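You operate a simulated robot arm through the tools that you are given. There is no shell and no other tool.

The job below is to be done with a simulated two-armed robot. You get a single attempt, and the scene is never put back.

Task
Stipple the coated tile at N24 with the light box on High, then lay it in the bay at N25.
Fine: set switch and dial before stippling, switch off at the end; use the pale stiff brush from the rack and put it back; the yellow tile stays, clean.

Only the result counts: the job must be done as asked and must still hold three seconds after the hand-in. Knocking over, shifting, dropping, spilling or breaking anything else fails it.

Robot
Two 7-joint arms with two-finger parallel grippers on one trunk that stands fixed in place. Base frame: the origin is at the foot of the trunk, x ahead of it, y to its left, z up. Units: m, degrees, N and s.
The left shoulder is at [0.05, 0.209, 1.171], the right one opposite. With the tool pointing down near the work surface each hand reaches from about 0.1 to 0.9 m from the base axis, measured 20 degrees to its own side. Payload 4.4 kg a hand.
The TCP of each hand is the grasp point between the finger pads, 0.023 m short of the fingertips. In the tool frame z runs along the fingers and y along their closing line. The gripper opens to 0.094 m. The fingers are 0.038 m wide and 0.01 m thick; the gripper's body (0.054 by 0.096 m) begins 0.039 m behind the TCP.
Orientation is told as [roll, pitch, yaw] about the base's x, y, z axes, in that order, counted from this pose: with the fingers straight down and closing along the base's y, the tool's x points along the base's -x, its y along +y and its z along -z.

Tools
- The arms move only by the tool servo_tool. It takes "left_moves", "right_moves" or both (then of equal length, played together; a hand with none holds still); each is one flat list of numbers, 7 for each row, row after row: the turn, a rotation vector about the base's x, y, z in degrees, then the shift along the base's x, y, z in m, then the gripper command, from -1 (fully open) to 1 (shut), values between in proportion. In form: [wx, wy, wz, tx, ty, tz, claw, wx, wy, wz, tx, ty, tz, claw, ...]. A call has 1 to 20 rows; each row shifts and turns the commanded pose from where the row before left it. A row lasts 0.2 s, in which the tool goes at most 0.05 m and 8.6 degrees; a call with a longer step from one row to the next is refused whole, and so is a gripper value outside its range. A pose out of reach is approached as far as the arm can. The call stops where the force on the tool passes 70 N (or 10 N more than at its start, if that is more) or the arm is blocked; 0.2 s more then pass. The fingers move at their own pace (about 0.108 m/s each) and stop on an object; they squeeze with about 43 N. The grip force told is the motor's: it shows also when the fingers shut on nothing. Time passes only in rows, and 0.2 s behind the last, so rows that do not move let the fingers close. It gives the time, the measured TCP pose, the force on the tool (base axes), the opening and the grip force at its end, in the units of the frame above (readings bear some noise), with the torque about the TCP (base axes, N m) and any sound that the robot's microphone picked up, and new pictures: "show" is both (left out), scene, wrist or none (wrist: the cameras of the hands that moved).
- Cameras (640 x 400 px; columns grow to the right, rows downward): "scene" is now at [0.1335, -0.0709, 1.3745]; the picture's right is [-0.71, -0.70, 0.00], its down [-0.27, 0.27, -0.93] and it looks along [0.65, -0.66, -0.38] (base axes); focal length 254 px, centre (320, 200). "left" rides on the left gripper at [0.086, -0.016, -0.075] in its tool frame; the picture's right is [0.18, 0.98, 0.00], its down [-0.58, 0.11, -0.81] and it looks along [-0.79, 0.15, 0.59] (tool axes); focal length 243 px, centre (320, 200). "right" rides on the right gripper at [0.086, 0.016, -0.074] in its tool frame; the picture's right is [-0.18, 0.98, 0.00], its down [-0.58, -0.11, -0.81] and it looks along [-0.79, -0.15, 0.59] (tool axes); focal length 243 px, centre (320, 200). There is no depth. A picture from a camera that has moved, and an enlarged one, comes with that camera's place and axes in the base frame and with its lens. The place of the scene camera against the robot may be out by one fixed shift of up to 0.018 m in any direction.
- slide_trunk(by): slides the trunk up (or, below 0, down) by that many m; the arms and the scene camera ride with it, the base frame stays. It gives what a move gives, with no picture.
- aim_head(pan, tilt): turns the head with the scene camera to pan (to the left, within 80 degrees either way) and tilt (down, from -29 to 69), counted from straight ahead of the robot. It gives what a move gives, and a new picture of the scene camera.
- inspect(camera, box): a new picture of the part [left, top, right, bottom] of that camera's present view, enlarged. It takes no simulated time.
- hand_in(): hands the job in; it is judged then, once.

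Places have to be worked out from the pictures, the camera data and where the tool is seen. Open the grippers and draw the arms clear of the work before you hand the job in, unless the task says otherwise.

The tools are called as a command line: name --argument value ..., lists and objects as JSON in quotes. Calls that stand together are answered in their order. servo_tool: Moves the arms, as the interface text tells. Its arguments: {"type":"object","properties":{"left_moves":{"type":"array"},"right_moves":{"type":"array"},"show":{"type":"string","enum":["both","scene","wrist","none"]}},"required":[]} The other tools are called the same way: slide_trunk (by) slides the trunk up or down; aim_head (pan, tilt) turns the head that bears the scene camera; inspect (camera, box) takes an enlarged picture of a part of a camera's view; hand_in () hands the job in.

At the start:

```text
clock: 0.0
left_tool_pos: [0.5064, -0.0621, 1.1821]
left_orientation: [0.0, 0.0, 0.0]
left_wrist_force: [0.5, 0.0, 0.7]
left_ft_torque: [0.05, 0.01, 0.01]
left_gripper_width: 0.0939
left_grasp_force: 0.1
right_tool_pos: [0.3834, -0.4175, 1.1698]
right_orientation: [0.1, 0.0, 0.0]
right_wrist_force: [0.6, 0.2, -0.6]
right_ft_torque: [0.0, -0.02, -0.01]
right_gripper_width: 0.0942
right_grasp_force: 0.0
trunk travel left (down, up): [-0.25, 0.313]
head pan, tilt: [-45.5, 22.2]
```

scene: 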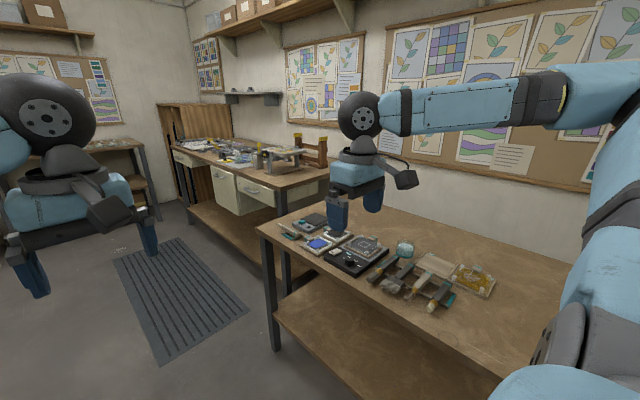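
right: 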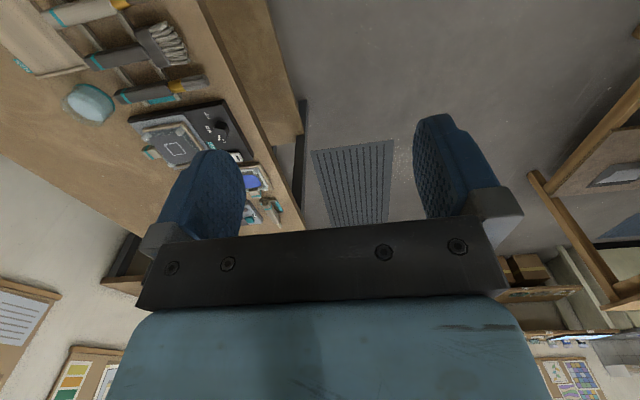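
left: 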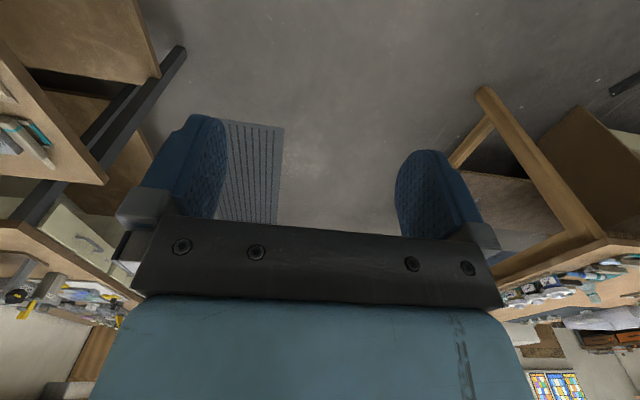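

The bench with the work stands to the robot's right; I first enlarge the parts of the present view to see what is there.

inspect --camera "scene" --box '[260, 190, 420, 290]'

inspect --camera "scene" --box '[360, 220, 520, 320]'

inspect --camera "right" --box '[0, 0, 320, 200]'

```text
4.00 times, centred on (340, 240) of scene
camera zoom: at [0.1335, -0.0709, 1.3745], right [-0.71, -0.7, 0.0], down [-0.27, 0.27, -0.93], along [0.65, -0.66, -0.38], focal length 1016 px, centre (240, 40)
```

zoom: 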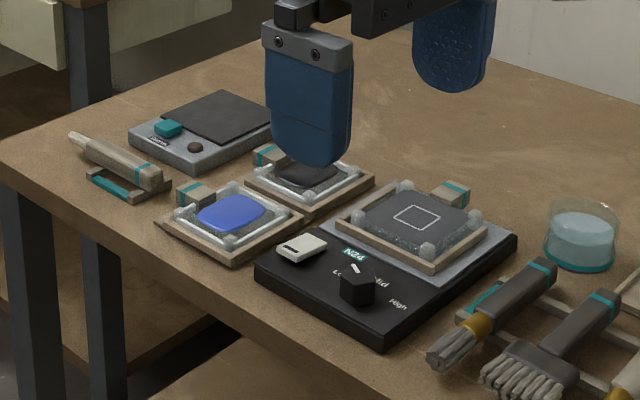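

```text
4.00 times, centred on (440, 270) of scene
camera zoom: at [0.1335, -0.0709, 1.3745], right [-0.71, -0.7, 0.0], down [-0.27, 0.27, -0.93], along [0.65, -0.66, -0.38], focal length 1016 px, centre (-160, -80)
```

zoom: 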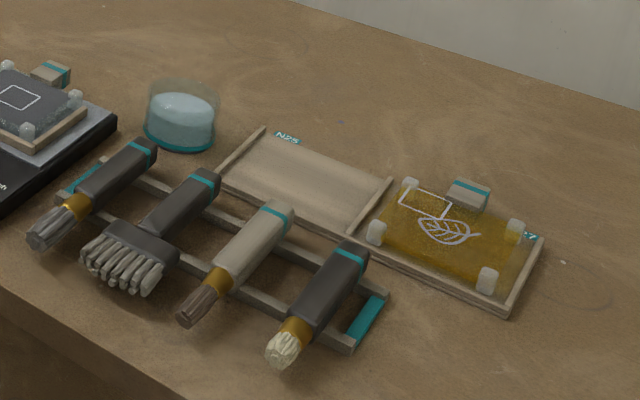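

```text
2.00 times, centred on (160, 100) of right
camera zoom: at [0.2966, -0.3994, 1.2437], right [0.18, 0.98, 0.0], down [0.58, -0.11, 0.81], along [0.79, -0.15, -0.59], focal length 485 px, centre (640, 400)
```

zoom: 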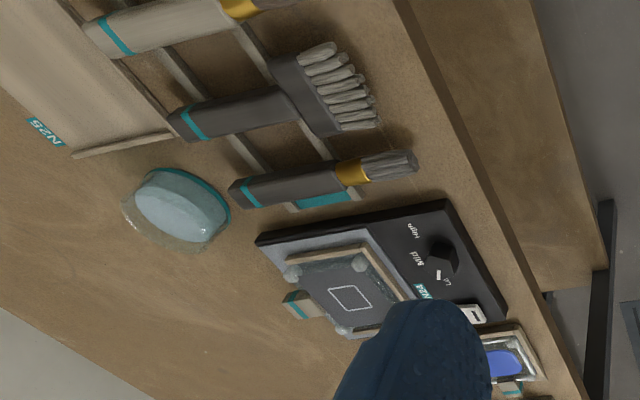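

The bench top seems to lie near z≈0.80, with the light box around (0.61, -0.80) and the bay at N25 around (0.37, -0.91). I turn the head to center on the work for a better view.

aim_head --pan -62 --tilt 36

```text
clock: 0.8
left_tool_pos: [0.5076, -0.0634, 1.1834]
left_orientation: [0.0, 0.0, 0.0]
left_wrist_force: [1.2, 0.6, -0.4]
left_ft_torque: [-0.02, -0.01, -0.02]
left_gripper_width: 0.0941
left_grasp_force: 0.0
right_tool_pos: [0.384, -0.4172, 1.1696]
right_orientation: [0.0, 0.1, 0.0]
right_wrist_force: [1.6, -0.2, 0.3]
right_ft_torque: [0.01, 0.0, 0.0]
right_gripper_width: 0.0942
right_grasp_force: 0.1
trunk travel left (down, up): [-0.25, 0.313]
head pan, tilt: [-62.0, 36.0]
camera scene: at [0.1097, -0.0819, 1.3528], right [-0.88, -0.47, 0.0], down [-0.28, 0.52, -0.81], along [0.38, -0.71, -0.59], focal length 254 px, centre (320, 200)
```

scene: 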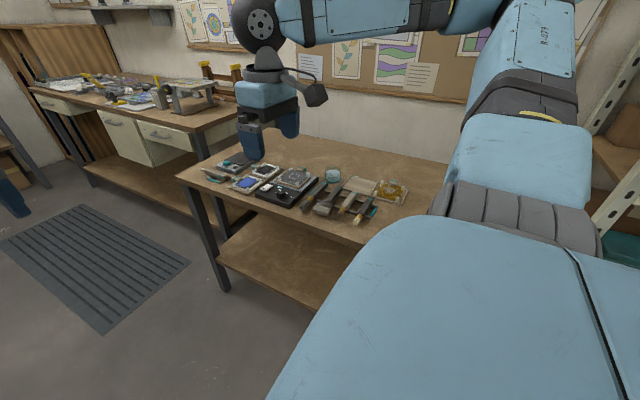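

inspect --camera "scene" --box '[192, 145, 304, 215]'

inspect --camera "scene" --box '[300, 155, 412, 225]'

```text
5.71 times, centred on (248, 180) of scene
camera zoom: at [0.1097, -0.0819, 1.3528], right [-0.88, -0.47, 0.0], down [-0.28, 0.52, -0.81], along [0.38, -0.71, -0.59], focal length 1452 px, centre (731, 314)
```

zoom: 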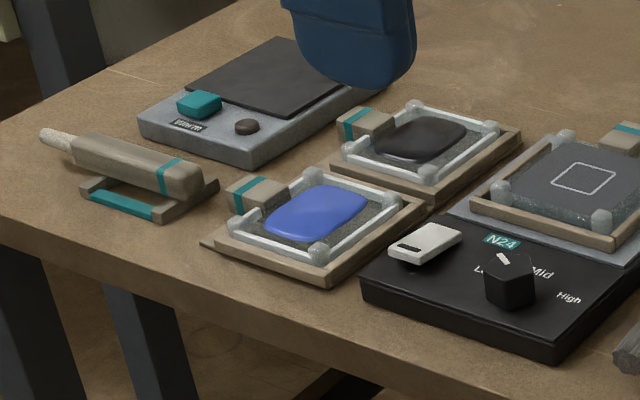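

```text
5.71 times, centred on (356, 190) of scene
camera zoom: at [0.1097, -0.0819, 1.3528], right [-0.88, -0.47, 0.0], down [-0.28, 0.52, -0.81], along [0.38, -0.71, -0.59], focal length 1452 px, centre (114, 257)
```

zoom: 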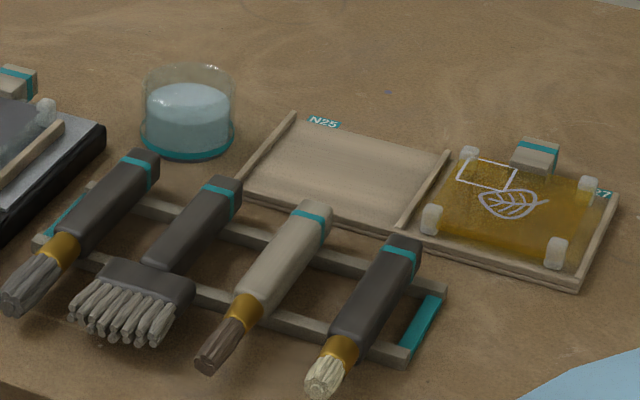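

The bench's front edge runs along x at about y≈-0.60, so the rack, light box and bays lie to the robot's right. I swing the right hand to yaw -90 high above the bench to scout with its wrist camera.

servo_tool --right_moves '[0, 0, -8.2, 0.0033, -0.019, -0.0045, -1, 0, 0, -8.2, 0.0033, -0.019, -0.0045, -1, 0, 0, -8.2, 0.0033, -0.019, -0.0045, -1, 0, 0, -8.2, 0.0033, -0.019, -0.0045, -1, 0, 0, -8.2, 0.0033, -0.019, -0.0045, -1, 0, 0, -8.2, 0.0033, -0.019, -0.0045, -1, 0, 0, -8.2, 0.0033, -0.019, -0.0045, -1, 0, 0, -8.2, 0.0033, -0.019, -0.0045, -1, 0, 0, -8.2, 0.0033, -0.019, -0.0045, -1, 0, 0, -8.2, 0.0033, -0.019, -0.0045, -1, 0, 0, -8, 0.0033, -0.019, -0.0045, -1]'

```text
clock: 3.2
left_tool_pos: [0.5082, -0.0634, 1.1823]
left_orientation: [0.0, 0.0, 0.0]
left_wrist_force: [1.2, -0.4, 0.3]
left_ft_torque: [0.03, -0.04, 0.0]
left_gripper_width: 0.0939
left_grasp_force: 0.1
right_tool_pos: [0.422, -0.6275, 1.1178]
right_orientation: [0.0, 0.0, -90.1]
right_wrist_force: [0.4, 0.4, -0.6]
right_ft_torque: [0.01, -0.05, -0.04]
right_gripper_width: 0.0937
right_grasp_force: 0.1
trunk travel left (down, up): [-0.25, 0.313]
head pan, tilt: [-62.0, 36.0]
camera scene: at [0.1097, -0.0823, 1.3527], right [-0.88, -0.47, 0.0], down [-0.28, 0.52, -0.81], along [0.38, -0.71, -0.59], focal length 254 px, centre (320, 200)
camera right: at [0.4369, -0.5376, 1.1921], right [0.98, -0.19, 0.0], down [-0.11, -0.58, 0.81], along [-0.15, -0.79, -0.59], focal length 243 px, centre (320, 200)
```

scene: 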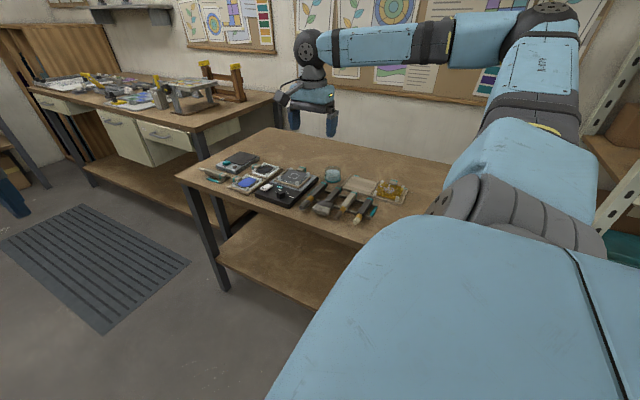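
right: 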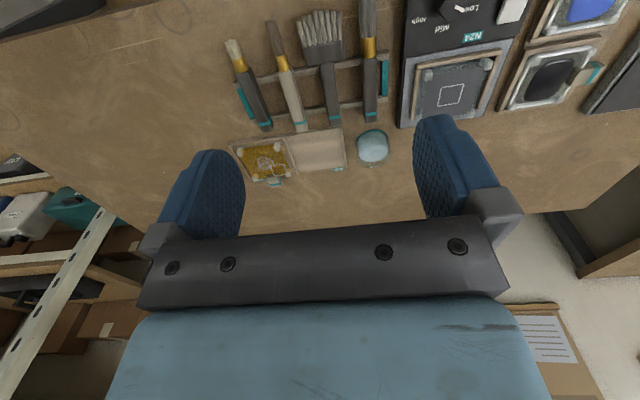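

The rack, bays and light box are all in the wrist view. I enlarge its upper part for exact places.

inspect --camera "right" --box '[210, 0, 402, 120]'

inspect --camera "right" --box '[380, 0, 572, 120]'

inspect --camera "right" --box '[210, 90, 402, 210]'

```text
3.33 times, centred on (306, 60) of right
camera zoom: at [0.4369, -0.5376, 1.1921], right [0.98, -0.19, 0.0], down [-0.11, -0.58, 0.81], along [-0.15, -0.79, -0.59], focal length 809 px, centre (367, 667)
```

zoom: 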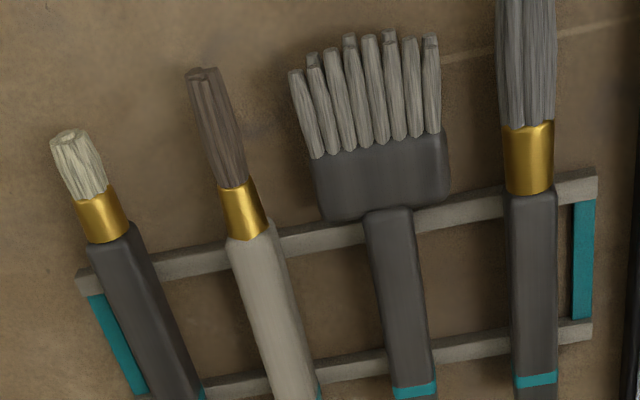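

```text
3.33 times, centred on (476, 60) of right
camera zoom: at [0.4369, -0.5376, 1.1921], right [0.98, -0.19, 0.0], down [-0.11, -0.58, 0.81], along [-0.15, -0.79, -0.59], focal length 809 px, centre (-200, 667)
```

zoom: 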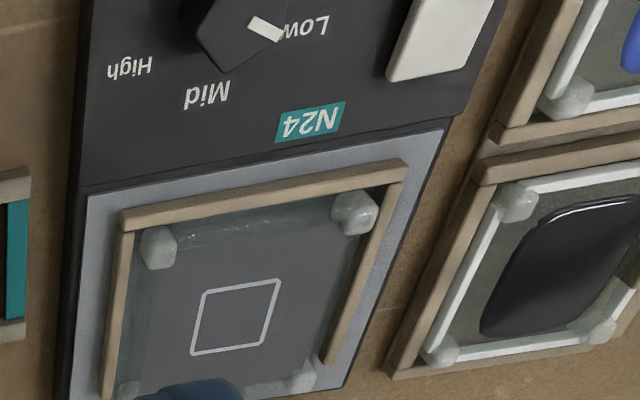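

```text
3.33 times, centred on (306, 150) of right
camera zoom: at [0.4369, -0.5376, 1.1921], right [0.98, -0.19, 0.0], down [-0.11, -0.58, 0.81], along [-0.15, -0.79, -0.59], focal length 809 px, centre (367, 367)
```

zoom: 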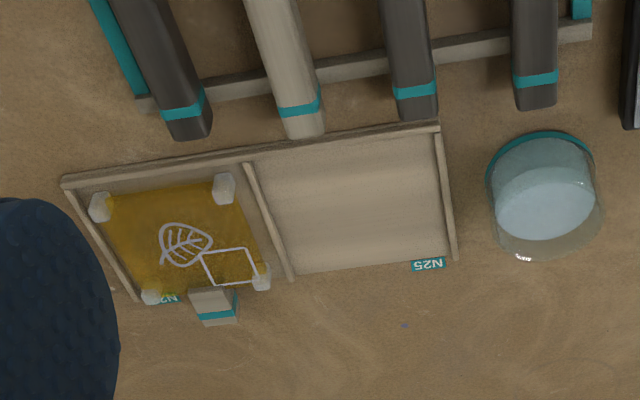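

The pale short-bristled brush is the one at x≈0.282, lying along y from about -0.657 to -0.81. I move above the light box for a closer look and for triangulating heights.

servo_tool --right_moves '[0, 0, 0, 0.03, 0.005, -0.02, -1, 0, 0, 0, 0.03, 0.005, -0.02, -1, 0, 0, 0, 0.03, 0.005, -0.02, -1, 0, 0, 0, 0.03, 0.005, -0.02, -1, 0, 0, 0, 0.03, 0.005, -0.02, -1]' --show "wrist"

inspect --camera "right" --box '[220, 0, 476, 160]'

```text
clock: 4.4
left_tool_pos: [0.5087, -0.0624, 1.1812]
left_orientation: [0.0, 0.1, -0.1]
left_wrist_force: [-0.3, -0.1, 0.2]
left_ft_torque: [-0.02, 0.01, -0.03]
left_gripper_width: 0.0937
left_grasp_force: 0.0
right_tool_pos: [0.5703, -0.5997, 1.0185]
right_orientation: [0.0, 0.0, -89.9]
right_wrist_force: [-0.4, 0.3, -1.2]
right_ft_torque: [-0.03, 0.02, -0.02]
right_gripper_width: 0.0943
right_grasp_force: 0.0
trunk travel left (down, up): [-0.25, 0.313]
head pan, tilt: [-62.0, 36.0]
camera right: at [0.5866, -0.5118, 1.0932], right [0.98, -0.18, 0.0], down [-0.11, -0.58, 0.81], along [-0.15, -0.79, -0.59], focal length 243 px, centre (320, 200)
```

right: 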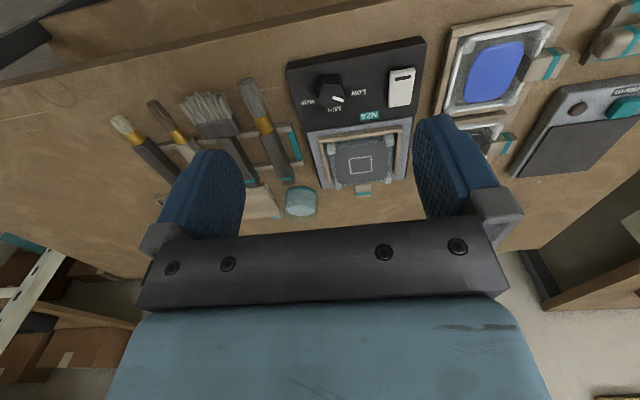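

```text
2.50 times, centred on (348, 80) of right
camera zoom: at [0.5866, -0.5118, 1.0932], right [0.98, -0.18, 0.0], down [-0.11, -0.58, 0.81], along [-0.15, -0.79, -0.59], focal length 606 px, centre (250, 500)
```

zoom: 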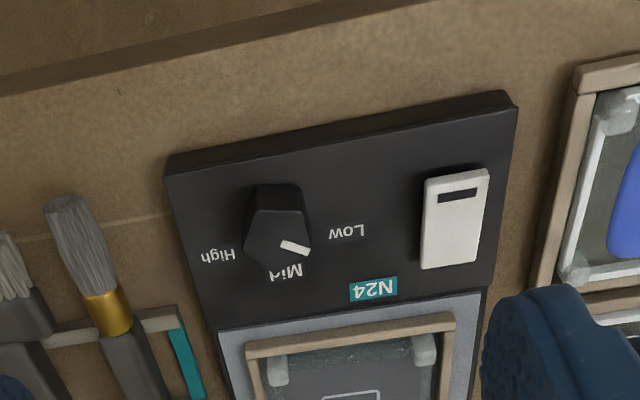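

The pointer of the dial seems to stand at Low and the switch is a white rocker. I come lower to see dial, switch and tile better.

servo_tool --right_moves '[0, 0, 0, 0.01, -0.015, -0.026, -1, 0, 0, 0, 0.01, -0.015, -0.026, -1, 0, 0, 0, 0.01, -0.015, -0.026, -1]' --show "wrist"

inspect --camera "right" --box '[200, 0, 456, 160]'

inspect --camera "right" --box '[230, 100, 422, 220]'

```text
clock: 5.2
left_tool_pos: [0.5081, -0.0633, 1.1807]
left_orientation: [0.0, 0.1, 0.1]
left_wrist_force: [0.0, 0.0, -0.7]
left_ft_torque: [0.03, -0.01, -0.03]
left_gripper_width: 0.0939
left_grasp_force: 0.0
right_tool_pos: [0.5991, -0.6507, 0.9427]
right_orientation: [-0.1, 0.1, -90.0]
right_wrist_force: [0.2, 0.0, -0.7]
right_ft_torque: [-0.01, 0.05, 0.02]
right_gripper_width: 0.0938
right_grasp_force: 0.1
trunk travel left (down, up): [-0.25, 0.313]
head pan, tilt: [-62.0, 36.0]
camera right: at [0.6146, -0.5612, 1.0159], right [0.98, -0.18, 0.0], down [-0.11, -0.58, 0.81], along [-0.15, -0.79, -0.59], focal length 243 px, centre (320, 200)
```

right: 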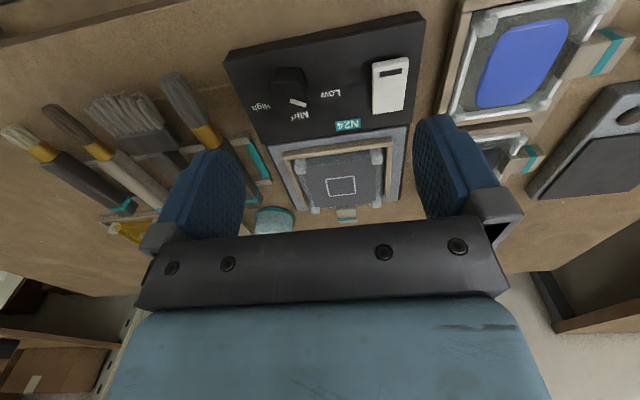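

```text
2.50 times, centred on (328, 80) of right
camera zoom: at [0.6146, -0.5612, 1.0159], right [0.98, -0.18, 0.0], down [-0.11, -0.58, 0.81], along [-0.15, -0.79, -0.59], focal length 606 px, centre (300, 500)
```

zoom: 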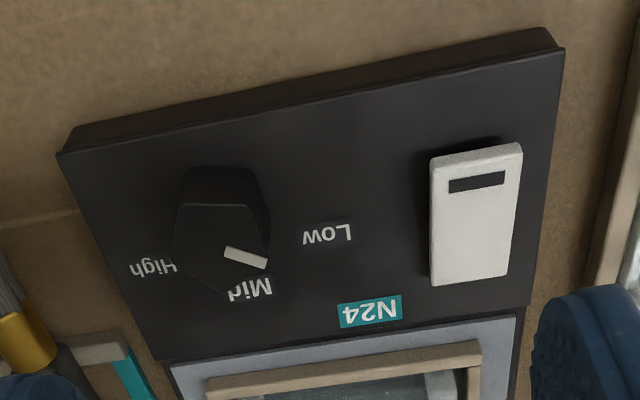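

```text
3.33 times, centred on (326, 160) of right
camera zoom: at [0.6146, -0.5612, 1.0159], right [0.98, -0.18, 0.0], down [-0.11, -0.58, 0.81], along [-0.15, -0.79, -0.59], focal length 809 px, centre (300, 333)
```

zoom: 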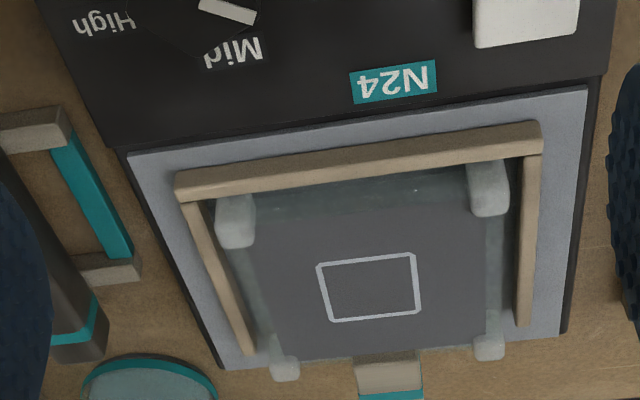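

Triangulating gives the box top z≈0.822, dial knob centre ≈(0.571,-0.661) with top 0.841, tile centre ≈(0.599,-0.780,0.836). I look closely at the rocker from both cameras.

inspect --camera "scene" --box '[248, 170, 328, 220]'

inspect --camera "right" --box '[360, 40, 424, 120]'

inspect --camera "right" --box '[0, 90, 160, 190]'

```text
8.00 times, centred on (288, 195) of scene
camera zoom: at [0.1108, -0.0827, 1.3525], right [-0.88, -0.47, 0.0], down [-0.28, 0.52, -0.81], along [0.38, -0.71, -0.59], focal length 2032 px, centre (576, 240)
```

zoom: 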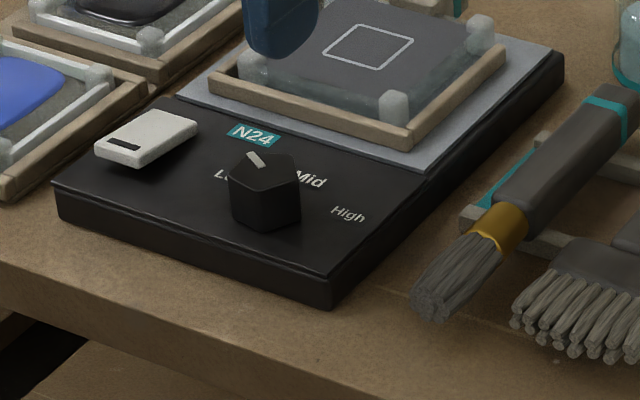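

```text
5.00 times, centred on (392, 80) of right
camera zoom: at [0.6146, -0.5612, 1.0159], right [0.98, -0.18, 0.0], down [-0.11, -0.58, 0.81], along [-0.15, -0.79, -0.59], focal length 1213 px, centre (-40, 800)
```

zoom: 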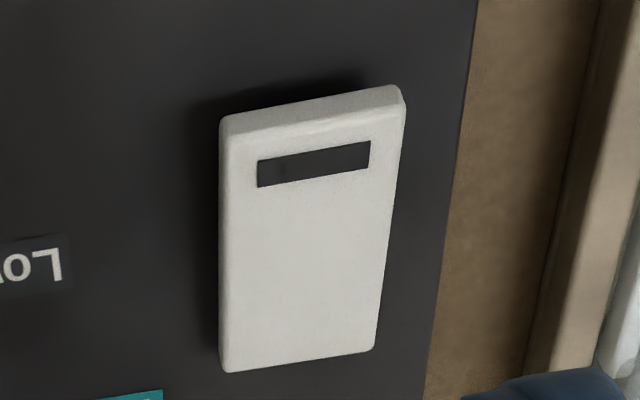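

```text
4.00 times, centred on (80, 140) of right
camera zoom: at [0.6146, -0.5612, 1.0159], right [0.98, -0.18, 0.0], down [-0.11, -0.58, 0.81], along [-0.15, -0.79, -0.59], focal length 970 px, centre (1280, 440)
```

zoom: 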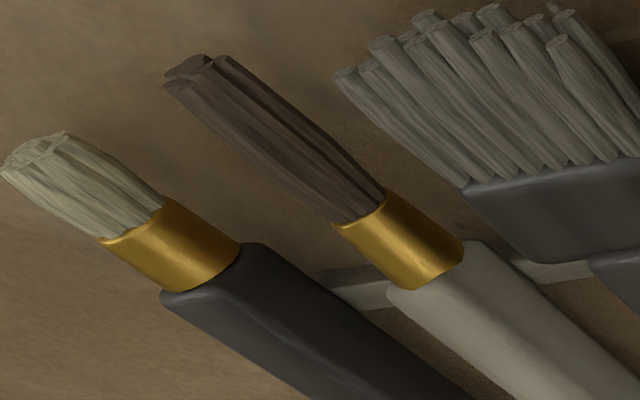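

The rocker's near end (with the dark bar) stands raised at about (0.648,-0.656), i.e. off; pressing it should switch on. I turn the hand to yaw 0 with the fingers shut above that end.

servo_tool --right_moves '[0, 0, 8.2, 0.0045, -0.0005, 0.0, 1, 0, 0, 8.2, 0.0045, -0.0005, 0.0, 1, 0, 0, 8.2, 0.0045, -0.0005, 0.0, 1, 0, 0, 8.2, 0.0045, -0.0005, 0.0, 1, 0, 0, 8.2, 0.0045, -0.0005, 0.0, 1, 0, 0, 8.2, 0.0045, -0.0005, 0.0, 1, 0, 0, 8.2, 0.0045, -0.0005, 0.0, 1, 0, 0, 8.2, 0.0045, -0.0005, 0.0, 1, 0, 0, 8.2, 0.0045, -0.0005, -0.02, 1, 0, 0, 8.2, 0.0045, -0.0005, -0.02, 1, 0, 0, 8, 0.004, 0, -0.02, 1]'

inspect --camera "scene" --box '[228, 150, 324, 210]'

inspect --camera "right" --box '[224, 80, 416, 200]'

```text
clock: 7.6
left_tool_pos: [0.5088, -0.0616, 1.1814]
left_orientation: [0.1, 0.2, 0.0]
left_wrist_force: [1.1, 0.1, 0.0]
left_ft_torque: [-0.02, -0.02, 0.03]
left_gripper_width: 0.094
left_grasp_force: 0.0
right_tool_pos: [0.6503, -0.6525, 0.8808]
right_orientation: [0.0, 0.0, 0.1]
right_wrist_force: [0.6, -0.1, 0.2]
right_ft_torque: [0.03, 0.0, 0.0]
right_gripper_width: 0.0
right_grasp_force: 42.0
trunk travel left (down, up): [-0.25, 0.313]
head pan, tilt: [-62.0, 36.0]
camera scene: at [0.1105, -0.0815, 1.3526], right [-0.88, -0.47, 0.0], down [-0.28, 0.52, -0.81], along [0.38, -0.71, -0.59], focal length 254 px, centre (320, 200)
camera right: at [0.563, -0.6339, 0.9545], right [0.18, 0.98, 0.0], down [0.58, -0.11, 0.81], along [0.79, -0.15, -0.59], focal length 243 px, centre (320, 200)
```

scene: 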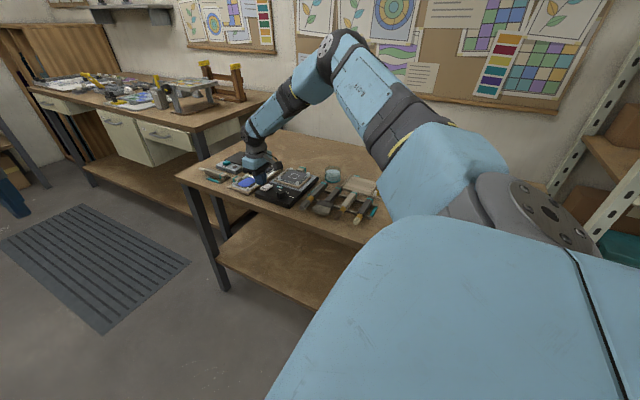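
right: 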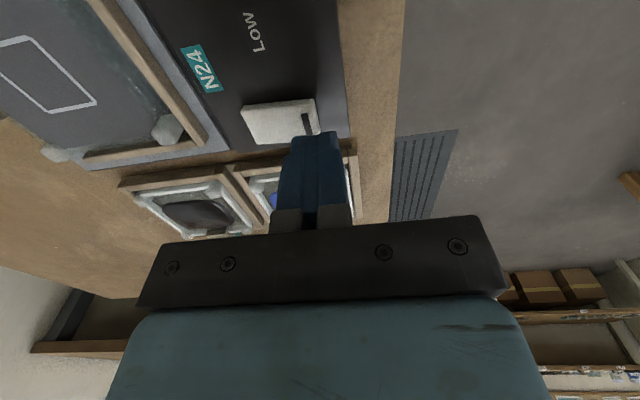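

```text
6.67 times, centred on (276, 180) of scene
camera zoom: at [0.1105, -0.0815, 1.3526], right [-0.88, -0.47, 0.0], down [-0.28, 0.52, -0.81], along [0.38, -0.71, -0.59], focal length 1694 px, centre (613, 333)
```

zoom: 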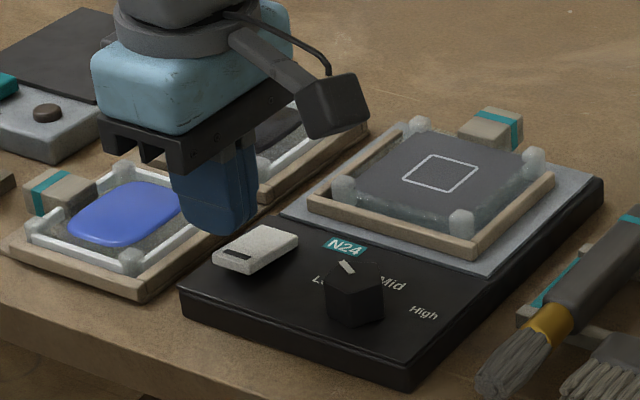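

```text
3.33 times, centred on (320, 140) of right
camera zoom: at [0.563, -0.6339, 0.9545], right [0.18, 0.98, 0.0], down [0.58, -0.11, 0.81], along [0.79, -0.15, -0.59], focal length 809 px, centre (320, 400)
```

zoom: 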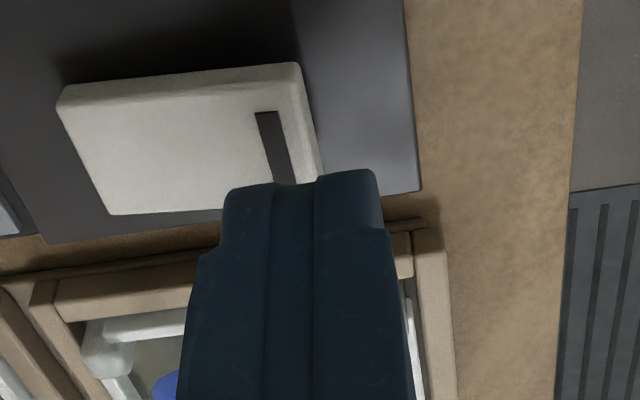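

The shut fingertips hang just in front of the raised end. I shift 4 mm further onto it and press down in small steps.

servo_tool --right_moves '[0, 0, 0, -0.002, -0.0045, 0, 1, 0, 0, 0, 0, 0, -0.01, 1, 0, 0, 0, 0, 0, -0.005, 1, 0, 0, 0, 0, 0, -0.004, 1, 0, 0, 0, 0, 0, -0.003, 1]' --show "wrist"

inspect --camera "scene" --box '[238, 165, 318, 215]'

```text
clock: 8.8
left_tool_pos: [0.5075, -0.064, 1.1821]
left_orientation: [0.1, -0.1, 0.0]
left_wrist_force: [-0.2, -0.4, 0.7]
left_ft_torque: [0.03, -0.03, -0.02]
left_gripper_width: 0.0939
left_grasp_force: 0.0
right_tool_pos: [0.6436, -0.6565, 0.8618]
right_orientation: [0.0, -0.1, 0.0]
right_wrist_force: [0.1, -0.5, 0.2]
right_ft_torque: [0.02, -0.01, 0.01]
right_gripper_width: 0.0
right_grasp_force: 42.5
trunk travel left (down, up): [-0.25, 0.313]
head pan, tilt: [-62.0, 36.0]
camera right: at [0.557, -0.6376, 0.9358], right [0.18, 0.98, 0.0], down [0.58, -0.11, 0.81], along [0.79, -0.15, -0.59], focal length 243 px, centre (320, 200)
```

right: 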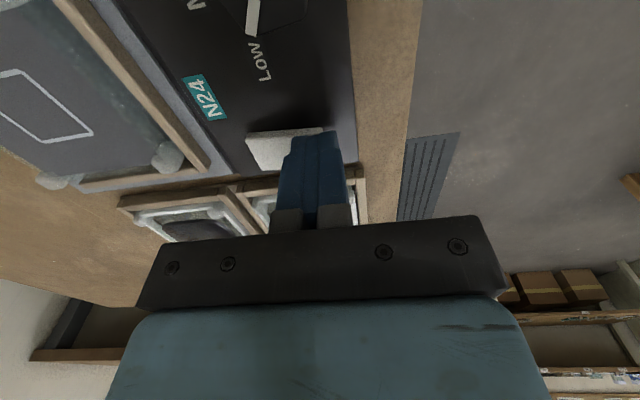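

```text
8.00 times, centred on (278, 190) of scene
camera zoom: at [0.1091, -0.0829, 1.3527], right [-0.88, -0.47, 0.0], down [-0.28, 0.52, -0.81], along [0.38, -0.71, -0.59], focal length 2032 px, centre (656, 280)
```

zoom: 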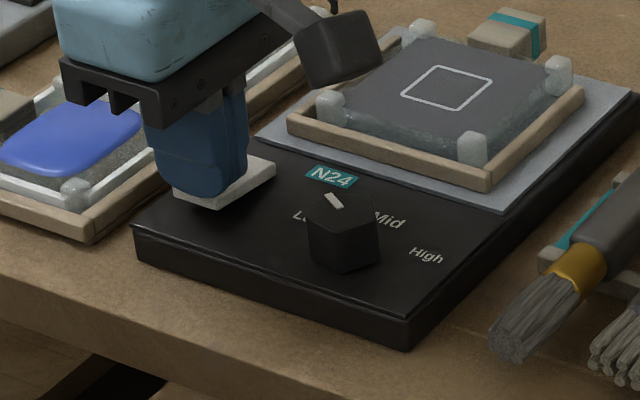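

No contact force yet. I go on down in 3 mm steps.

servo_tool --right_moves '[0, 0, 0, 0.002, 0, -0.003, 1, 0, 0, 0, 0, 0, -0.003, 1, 0, 0, 0, 0, 0, 0, 1]' --show "wrist"

inspect --camera "scene" --box '[238, 165, 318, 215]'

```text
clock: 9.6
left_tool_pos: [0.5066, -0.0635, 1.1829]
left_orientation: [0.0, 0.0, 0.1]
left_wrist_force: [0.6, 0.3, -0.8]
left_ft_torque: [-0.02, -0.01, 0.01]
left_gripper_width: 0.094
left_grasp_force: 0.1
right_tool_pos: [0.6433, -0.6552, 0.8603]
right_orientation: [0.0, -0.1, 0.0]
right_wrist_force: [0.2, 0.1, 0.8]
right_ft_torque: [0.02, 0.02, 0.01]
right_gripper_width: 0.0
right_grasp_force: 42.7
right hand out of reach, approached as far as the arm can: row 1
trunk travel left (down, up): [-0.25, 0.313]
head pan, tilt: [-62.0, 36.0]
camera right: at [0.5561, -0.636, 0.9346], right [0.18, 0.98, 0.0], down [0.58, -0.11, 0.81], along [0.79, -0.15, -0.59], focal length 243 px, centre (320, 200)
```

right: 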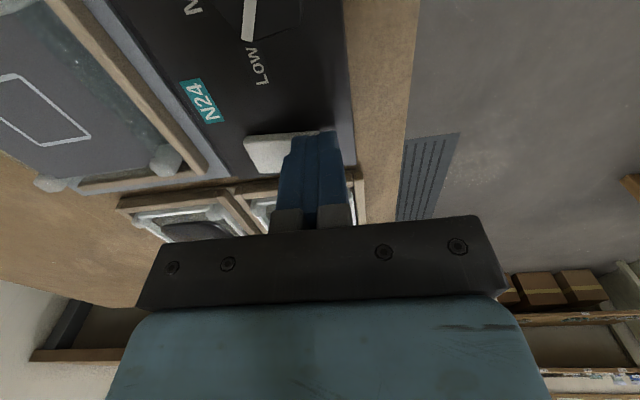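

```text
8.00 times, centred on (278, 190) of scene
camera zoom: at [0.1095, -0.082, 1.3527], right [-0.88, -0.47, 0.0], down [-0.28, 0.52, -0.81], along [0.38, -0.71, -0.59], focal length 2032 px, centre (656, 280)
```

zoom: 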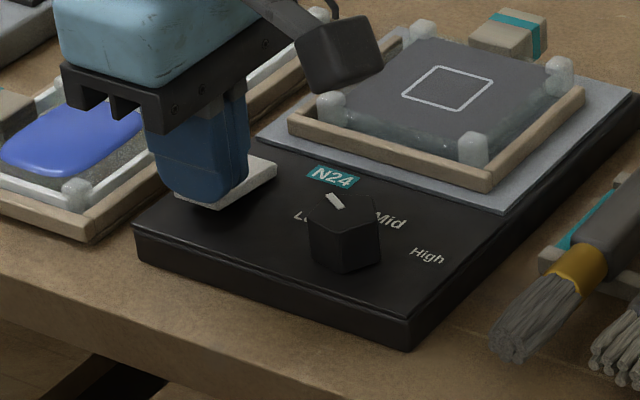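

The arm is at the end of its reach here because the shoulder stands high. I raise the hand clear, then will lower the trunk.

servo_tool --right_moves '[0, 0, 0, -0.002, 0, 0.04, 1, 0, 0, 0, -0.01, 0.01, 0.05, 1, 0, 0, 0, -0.01, 0.01, 0.05, 1, 0, 0, 0, -0.01, 0.01, 0.05, 1, 0, 0, 0, -0.01, 0.01, 0.05, 1]' --show "none"

slide_trunk --by -0.16

aim_head --pan -58 --tilt 28

```text
refused: row 2 steps farther than a row can; nothing moved
```

```text
clock: 10.2
left_tool_pos: [0.5001, -0.058, 1.1639]
left_orientation: [-0.4, -0.4, 0.1]
left_wrist_force: [0.4, 0.7, 0.7]
left_ft_torque: [0.01, -0.02, 0.05]
left_gripper_width: 0.0939
left_grasp_force: 0.0
right_tool_pos: [0.6445, -0.6534, 0.8542]
right_orientation: [-0.7, -1.0, -0.1]
right_wrist_force: [-33.2, 12.5, 42.0]
right_ft_torque: [-0.11, 1.01, -0.41]
right_gripper_width: 0.0
right_grasp_force: 42.4
trunk travel left (down, up): [-0.225, 0.338]
head pan, tilt: [-62.0, 36.0]
stopped: the force on the tool passed its limit at 85 N (the readings are from after the stop); the commanded pose is now the measured one
```

```text
clock: 10.9
left_tool_pos: [0.5011, -0.0575, 1.1617]
left_orientation: [-0.4, -0.5, 0.0]
left_wrist_force: [-0.2, 0.1, -0.4]
left_ft_torque: [-0.03, -0.03, -0.01]
left_gripper_width: 0.0938
left_grasp_force: 0.1
right_tool_pos: [0.6437, -0.6539, 0.8551]
right_orientation: [-0.8, -1.3, 0.0]
right_wrist_force: [-32.0, 11.3, 49.6]
right_ft_torque: [-0.22, 1.11, -0.41]
right_gripper_width: 0.0
right_grasp_force: 41.9
trunk travel left (down, up): [-0.225, 0.338]
head pan, tilt: [-58.0, 28.0]
camera scene: at [0.1084, -0.0753, 1.3419], right [-0.85, -0.53, 0.0], down [-0.24, 0.39, -0.89], along [0.47, -0.75, -0.46], focal length 254 px, centre (320, 200)
```

scene: 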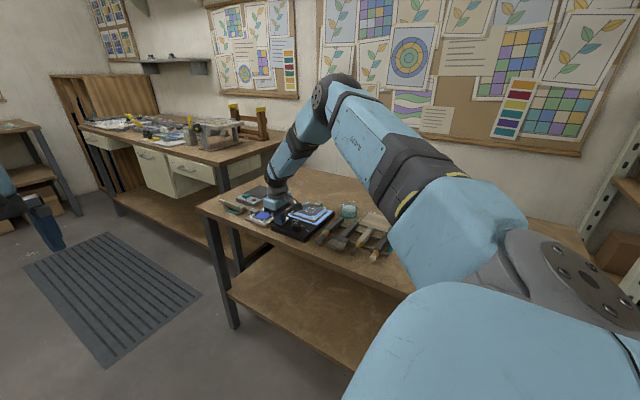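

That step up was refused (one row was too long) and the trunk slide then pressed the fingers onto the rocker with 85 N before it stopped – my fault for not waiting. The box now seems lit; I lift straight off and check that nothing has shifted.

servo_tool --right_moves '[0, 0, 0, 0, 0, 0.01, 1, 0, 0, 0, 0, 0, 0.03, 1, 0, 0, 0, 0, 0, 0.045, 1, 0, 0, 0, 0, 0, 0.045, 1, 0, 0, 0, 0, 0, 0.045, 1]'

```text
clock: 12.1
left_tool_pos: [0.5064, -0.0624, 1.1582]
left_orientation: [-0.2, -0.3, 0.0]
left_wrist_force: [-0.1, -0.3, 0.4]
left_ft_torque: [0.01, -0.01, 0.0]
left_gripper_width: 0.0936
left_grasp_force: 0.0
right_tool_pos: [0.647, -0.6587, 1.0216]
right_orientation: [-0.3, -0.9, 0.0]
right_wrist_force: [0.6, -0.2, 0.0]
right_ft_torque: [0.0, 0.01, -0.01]
right_gripper_width: 0.0
right_grasp_force: 42.4
trunk travel left (down, up): [-0.225, 0.338]
head pan, tilt: [-58.0, 28.0]
camera scene: at [0.1159, -0.0811, 1.3405], right [-0.85, -0.53, 0.0], down [-0.25, 0.4, -0.88], along [0.47, -0.75, -0.47], focal length 254 px, centre (320, 200)
camera right: at [0.5574, -0.6394, 1.0946], right [0.18, 0.98, 0.0], down [0.57, -0.1, 0.81], along [0.8, -0.15, -0.58], focal length 243 px, centre (320, 200)
```

scene: 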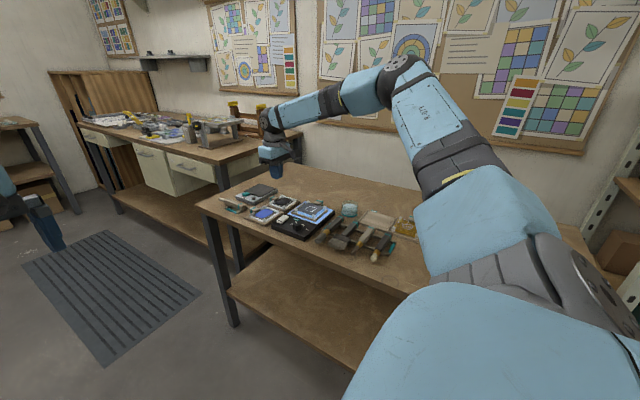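
right: 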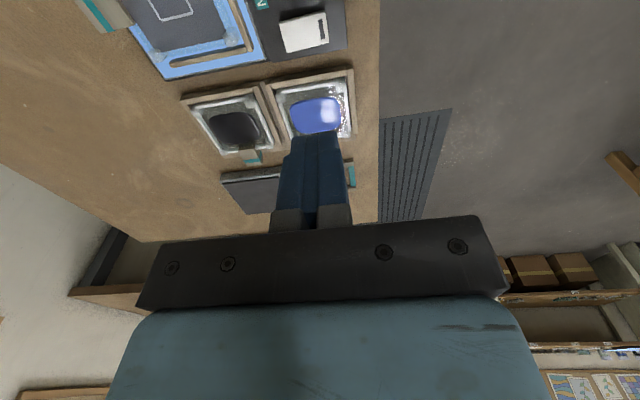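

inspect --camera "scene" --box '[256, 190, 352, 250]'

inspect --camera "right" --box '[100, 0, 356, 160]'

slide_trunk --by -0.12

```text
6.67 times, centred on (304, 220) of scene
camera zoom: at [0.1159, -0.0811, 1.3405], right [-0.85, -0.53, 0.0], down [-0.25, 0.4, -0.88], along [0.47, -0.75, -0.47], focal length 1694 px, centre (427, 67)
```

zoom: 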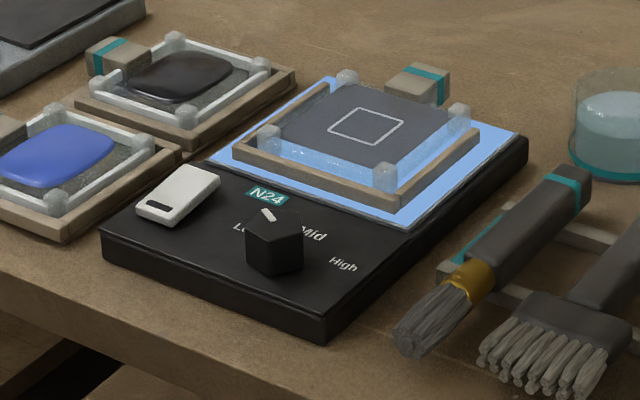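

```text
2.50 times, centred on (228, 80) of right
camera zoom: at [0.5574, -0.6394, 1.0946], right [0.18, 0.98, 0.0], down [0.57, -0.1, 0.81], along [0.8, -0.15, -0.58], focal length 606 px, centre (550, 500)
```

zoom: 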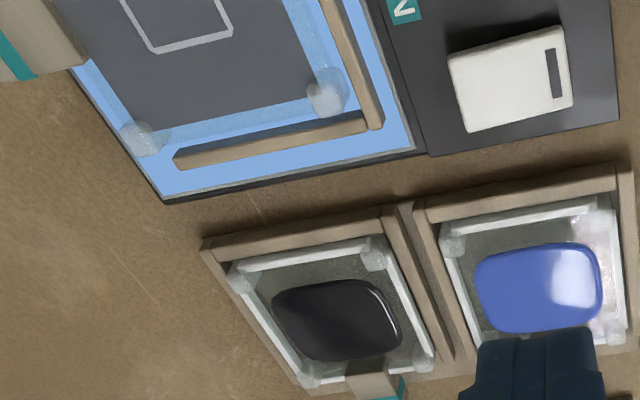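

```text
clock: 13.6
left_tool_pos: [0.5063, -0.063, 1.0381]
left_orientation: [-0.1, 0.0, 0.0]
left_wrist_force: [0.3, -0.1, 0.6]
left_ft_torque: [-0.01, 0.02, 0.0]
left_gripper_width: 0.094
left_grasp_force: 0.1
right_tool_pos: [0.6461, -0.6587, 0.9009]
right_orientation: [-0.4, -0.8, 0.0]
right_wrist_force: [-0.4, -0.7, -0.3]
right_ft_torque: [-0.01, 0.0, -0.03]
right_gripper_width: 0.0
right_grasp_force: 42.1
trunk travel left (down, up): [-0.105, 0.458]
head pan, tilt: [-58.0, 28.0]
```

The light is on and nothing has shifted; the trunk is now 0.145 m lower. I move above the dial at yaw -11 with the fingers partly open, to check alignment between the fingers.

servo_tool --right_moves '[0.4, 0.8, -3.7, -0.025, -0.001, 0.01, -0.2, 0, 0, -3.7, -0.025, -0.001, 0, -0.2, 0, 0, -3.6, -0.025, -0.0005, 0, -0.2, 0, 0, 0, 0, 0, 0, -0.2]'

inspect --camera "right" --box '[192, 60, 448, 220]'

inspect --camera "scene" --box '[256, 150, 352, 210]'

```text
clock: 14.6
left_tool_pos: [0.5079, -0.0617, 1.0369]
left_orientation: [0.1, 0.0, 0.0]
left_wrist_force: [-0.3, -0.2, -0.1]
left_ft_torque: [-0.03, 0.01, -0.01]
left_gripper_width: 0.0941
left_grasp_force: 0.1
right_tool_pos: [0.5739, -0.6597, 0.9094]
right_orientation: [-0.1, 0.2, -11.2]
right_wrist_force: [0.0, -0.9, -0.8]
right_ft_torque: [0.03, 0.0, -0.03]
right_gripper_width: 0.0563
right_grasp_force: 0.1
trunk travel left (down, up): [-0.105, 0.458]
head pan, tilt: [-58.0, 28.0]
camera scene: at [0.1169, -0.0821, 1.2203], right [-0.85, -0.53, 0.0], down [-0.25, 0.4, -0.88], along [0.47, -0.75, -0.47], focal length 254 px, centre (320, 200)
camera right: at [0.4917, -0.6266, 0.9828], right [0.37, 0.93, 0.0], down [0.55, -0.22, 0.81], along [0.75, -0.3, -0.59], focal length 243 px, centre (320, 200)
```

scene: 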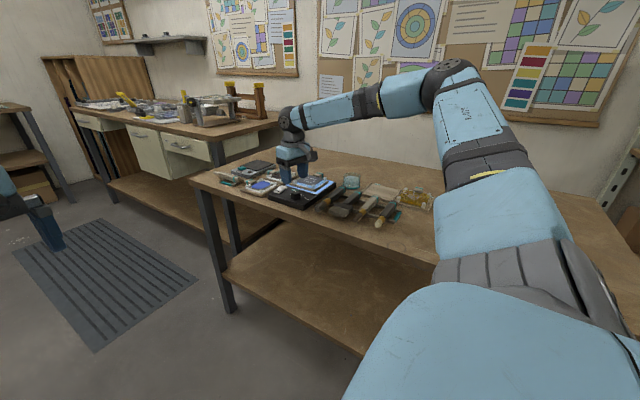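
right: 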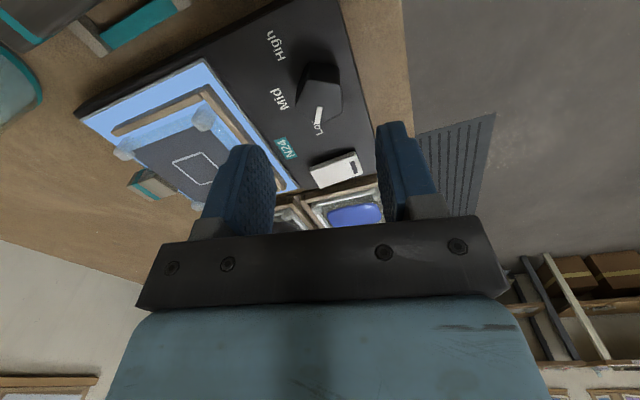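

```text
2.50 times, centred on (320, 140) of right
camera zoom: at [0.4917, -0.6266, 0.9828], right [0.37, 0.93, 0.0], down [0.55, -0.22, 0.81], along [0.75, -0.3, -0.59], focal length 606 px, centre (320, 350)
```

zoom: 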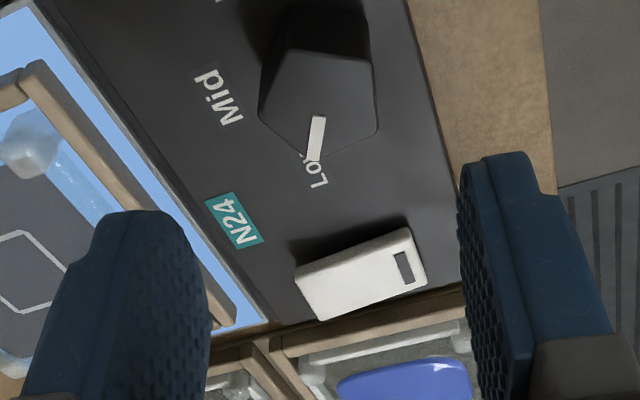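

```text
6.67 times, centred on (304, 180) of scene
camera zoom: at [0.1169, -0.0821, 1.2203], right [-0.85, -0.53, 0.0], down [-0.25, 0.4, -0.88], along [0.47, -0.75, -0.47], focal length 1694 px, centre (427, 333)
```

zoom: 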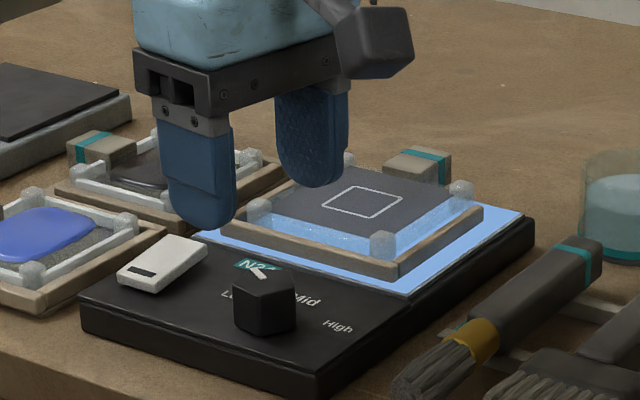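

Knob centre from this view: (0.573,-0.660), a pentagon with the pointer at about -31°, so High should be at about -150° (a turn of -120°). I first test in free air that the hand can turn that far here.

servo_tool --right_moves '[0, 0, -8.2, 0, 0, 0, -0.2, 0, 0, -8, 0, 0, 0, -0.2, 0, 0, -8, 0, 0, 0, -0.2, 0, 0, -8, 0, 0, 0, -0.2, 0, 0, -8, 0, 0, 0, -0.2, 0, 0, -8, 0, 0, 0, -0.2, 0, 0, -8, 0, 0, 0, -0.2, 0, 0, -8, 0, 0, 0, -0.2, 0, 0, -8, 0, 0, 0, -0.2, 0, 0, -8, 0, 0, 0, -0.2, 0, 0, -8, 0, 0, 0, -0.2, 0, 0, -8, 0, 0, 0, -0.2, 0, 0, -8, 0, 0, 0, -0.2, 0, 0, -8, 0, 0, 0, -0.2, 0, 0, -8, 0, 0, 0, -0.2, 0, 0, -8, 0, 0, 0, -0.2]' --show "wrist"

```text
clock: 18.0
left_tool_pos: [0.5072, -0.0629, 1.0375]
left_orientation: [0.0, 0.0, 0.0]
left_wrist_force: [0.2, -0.1, -0.7]
left_ft_torque: [0.01, 0.01, -0.01]
left_gripper_width: 0.094
left_grasp_force: 0.0
right_tool_pos: [0.5725, -0.6591, 0.909]
right_orientation: [-0.1, 0.1, -139.3]
right_wrist_force: [-0.5, -0.2, 0.4]
right_ft_torque: [0.0, -0.01, 0.01]
right_gripper_width: 0.0566
right_grasp_force: 0.1
trunk travel left (down, up): [-0.105, 0.458]
head pan, tilt: [-58.0, 28.0]
camera right: at [0.6468, -0.6148, 0.9833], right [0.5, -0.87, 0.0], down [-0.51, -0.3, 0.81], along [-0.7, -0.4, -0.59], focal length 243 px, centre (320, 200)
```

right: 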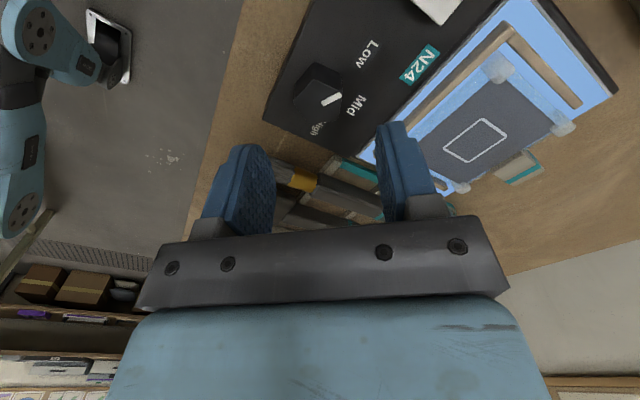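

The turn is reachable. I go back to yaw -13, aligned with the pentagon's flat, and then come down over the knob.

servo_tool --right_moves '[0, 0, 8, 0, 0, 0, -0.2, 0, 0, 8, 0, 0, 0, -0.2, 0, 0, 8, 0, 0, 0, -0.2, 0, 0, 8, 0, 0, 0, -0.2, 0, 0, 8, 0, 0, 0, -0.2, 0, 0, 8, 0, 0, 0, -0.2, 0, 0, 8, 0, 0, 0, -0.2, 0, 0, 8, 0, 0, 0, -0.2, 0, 0, 8, 0, 0, 0, -0.2, 0, 0, 8, 0, 0, 0, -0.2, 0, 0, 8, 0, 0, 0, -0.2, 0, 0, 8, 0, 0, 0, -0.2, 0, 0, 8, 0, 0, 0, -0.2, 0, 0, 8, 0, 0, 0, -0.2, 0, 0, 8, 0, 0, 0, -0.2, 0, 0, 6, 0, -0.001, -0.02, -0.2, 0, 0, 0, 0, 0, -0.02, -0.2, 0, 0, 0, 0, 0, 0, -0.2]'

inspect --camera "right" --box '[192, 60, 448, 220]'

inspect --camera "scene" --box '[256, 150, 352, 210]'

```text
clock: 21.8
left_tool_pos: [0.5073, -0.0619, 1.0376]
left_orientation: [0.0, 0.0, 0.0]
left_wrist_force: [0.6, -0.5, -0.2]
left_ft_torque: [-0.01, 0.02, 0.0]
left_gripper_width: 0.0944
left_grasp_force: 0.0
right_tool_pos: [0.5716, -0.6628, 0.87]
right_orientation: [0.0, 0.1, -13.2]
right_wrist_force: [0.3, -0.8, 0.0]
right_ft_torque: [0.02, -0.01, 0.0]
right_gripper_width: 0.0567
right_grasp_force: 0.0
trunk travel left (down, up): [-0.105, 0.458]
head pan, tilt: [-58.0, 28.0]
camera scene: at [0.1168, -0.082, 1.2204], right [-0.85, -0.53, 0.0], down [-0.25, 0.4, -0.88], along [0.47, -0.75, -0.47], focal length 254 px, centre (320, 200)
camera right: at [0.4904, -0.6252, 0.9456], right [0.4, 0.92, 0.0], down [0.54, -0.24, 0.81], along [0.74, -0.32, -0.59], focal length 243 px, centre (320, 200)
```

scene: 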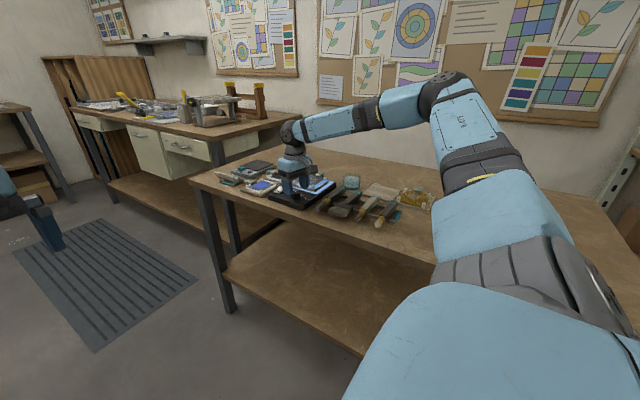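
right: 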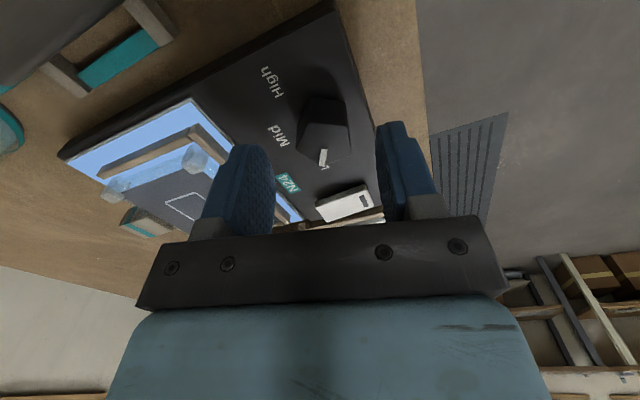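

```text
2.50 times, centred on (320, 140) of right
camera zoom: at [0.4904, -0.6252, 0.9456], right [0.4, 0.92, 0.0], down [0.54, -0.24, 0.81], along [0.74, -0.32, -0.59], focal length 606 px, centre (320, 350)
```

zoom: 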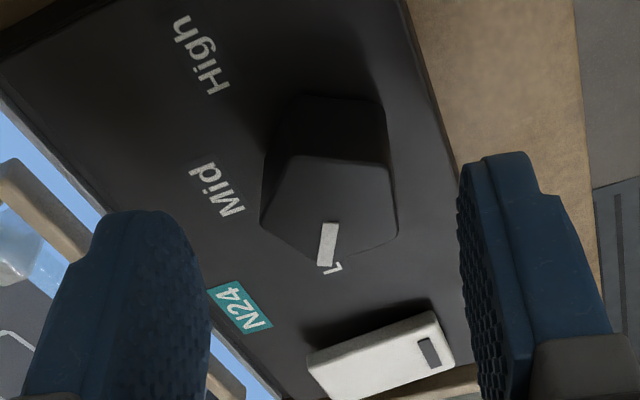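

```text
6.67 times, centred on (304, 180) of scene
camera zoom: at [0.1168, -0.082, 1.2204], right [-0.85, -0.53, 0.0], down [-0.25, 0.4, -0.88], along [0.47, -0.75, -0.47], focal length 1694 px, centre (427, 333)
```

zoom: 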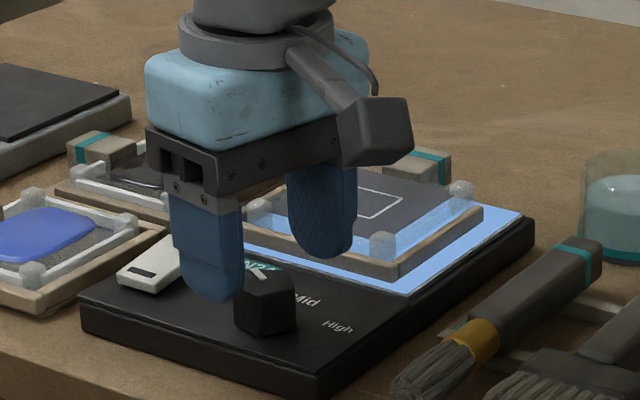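

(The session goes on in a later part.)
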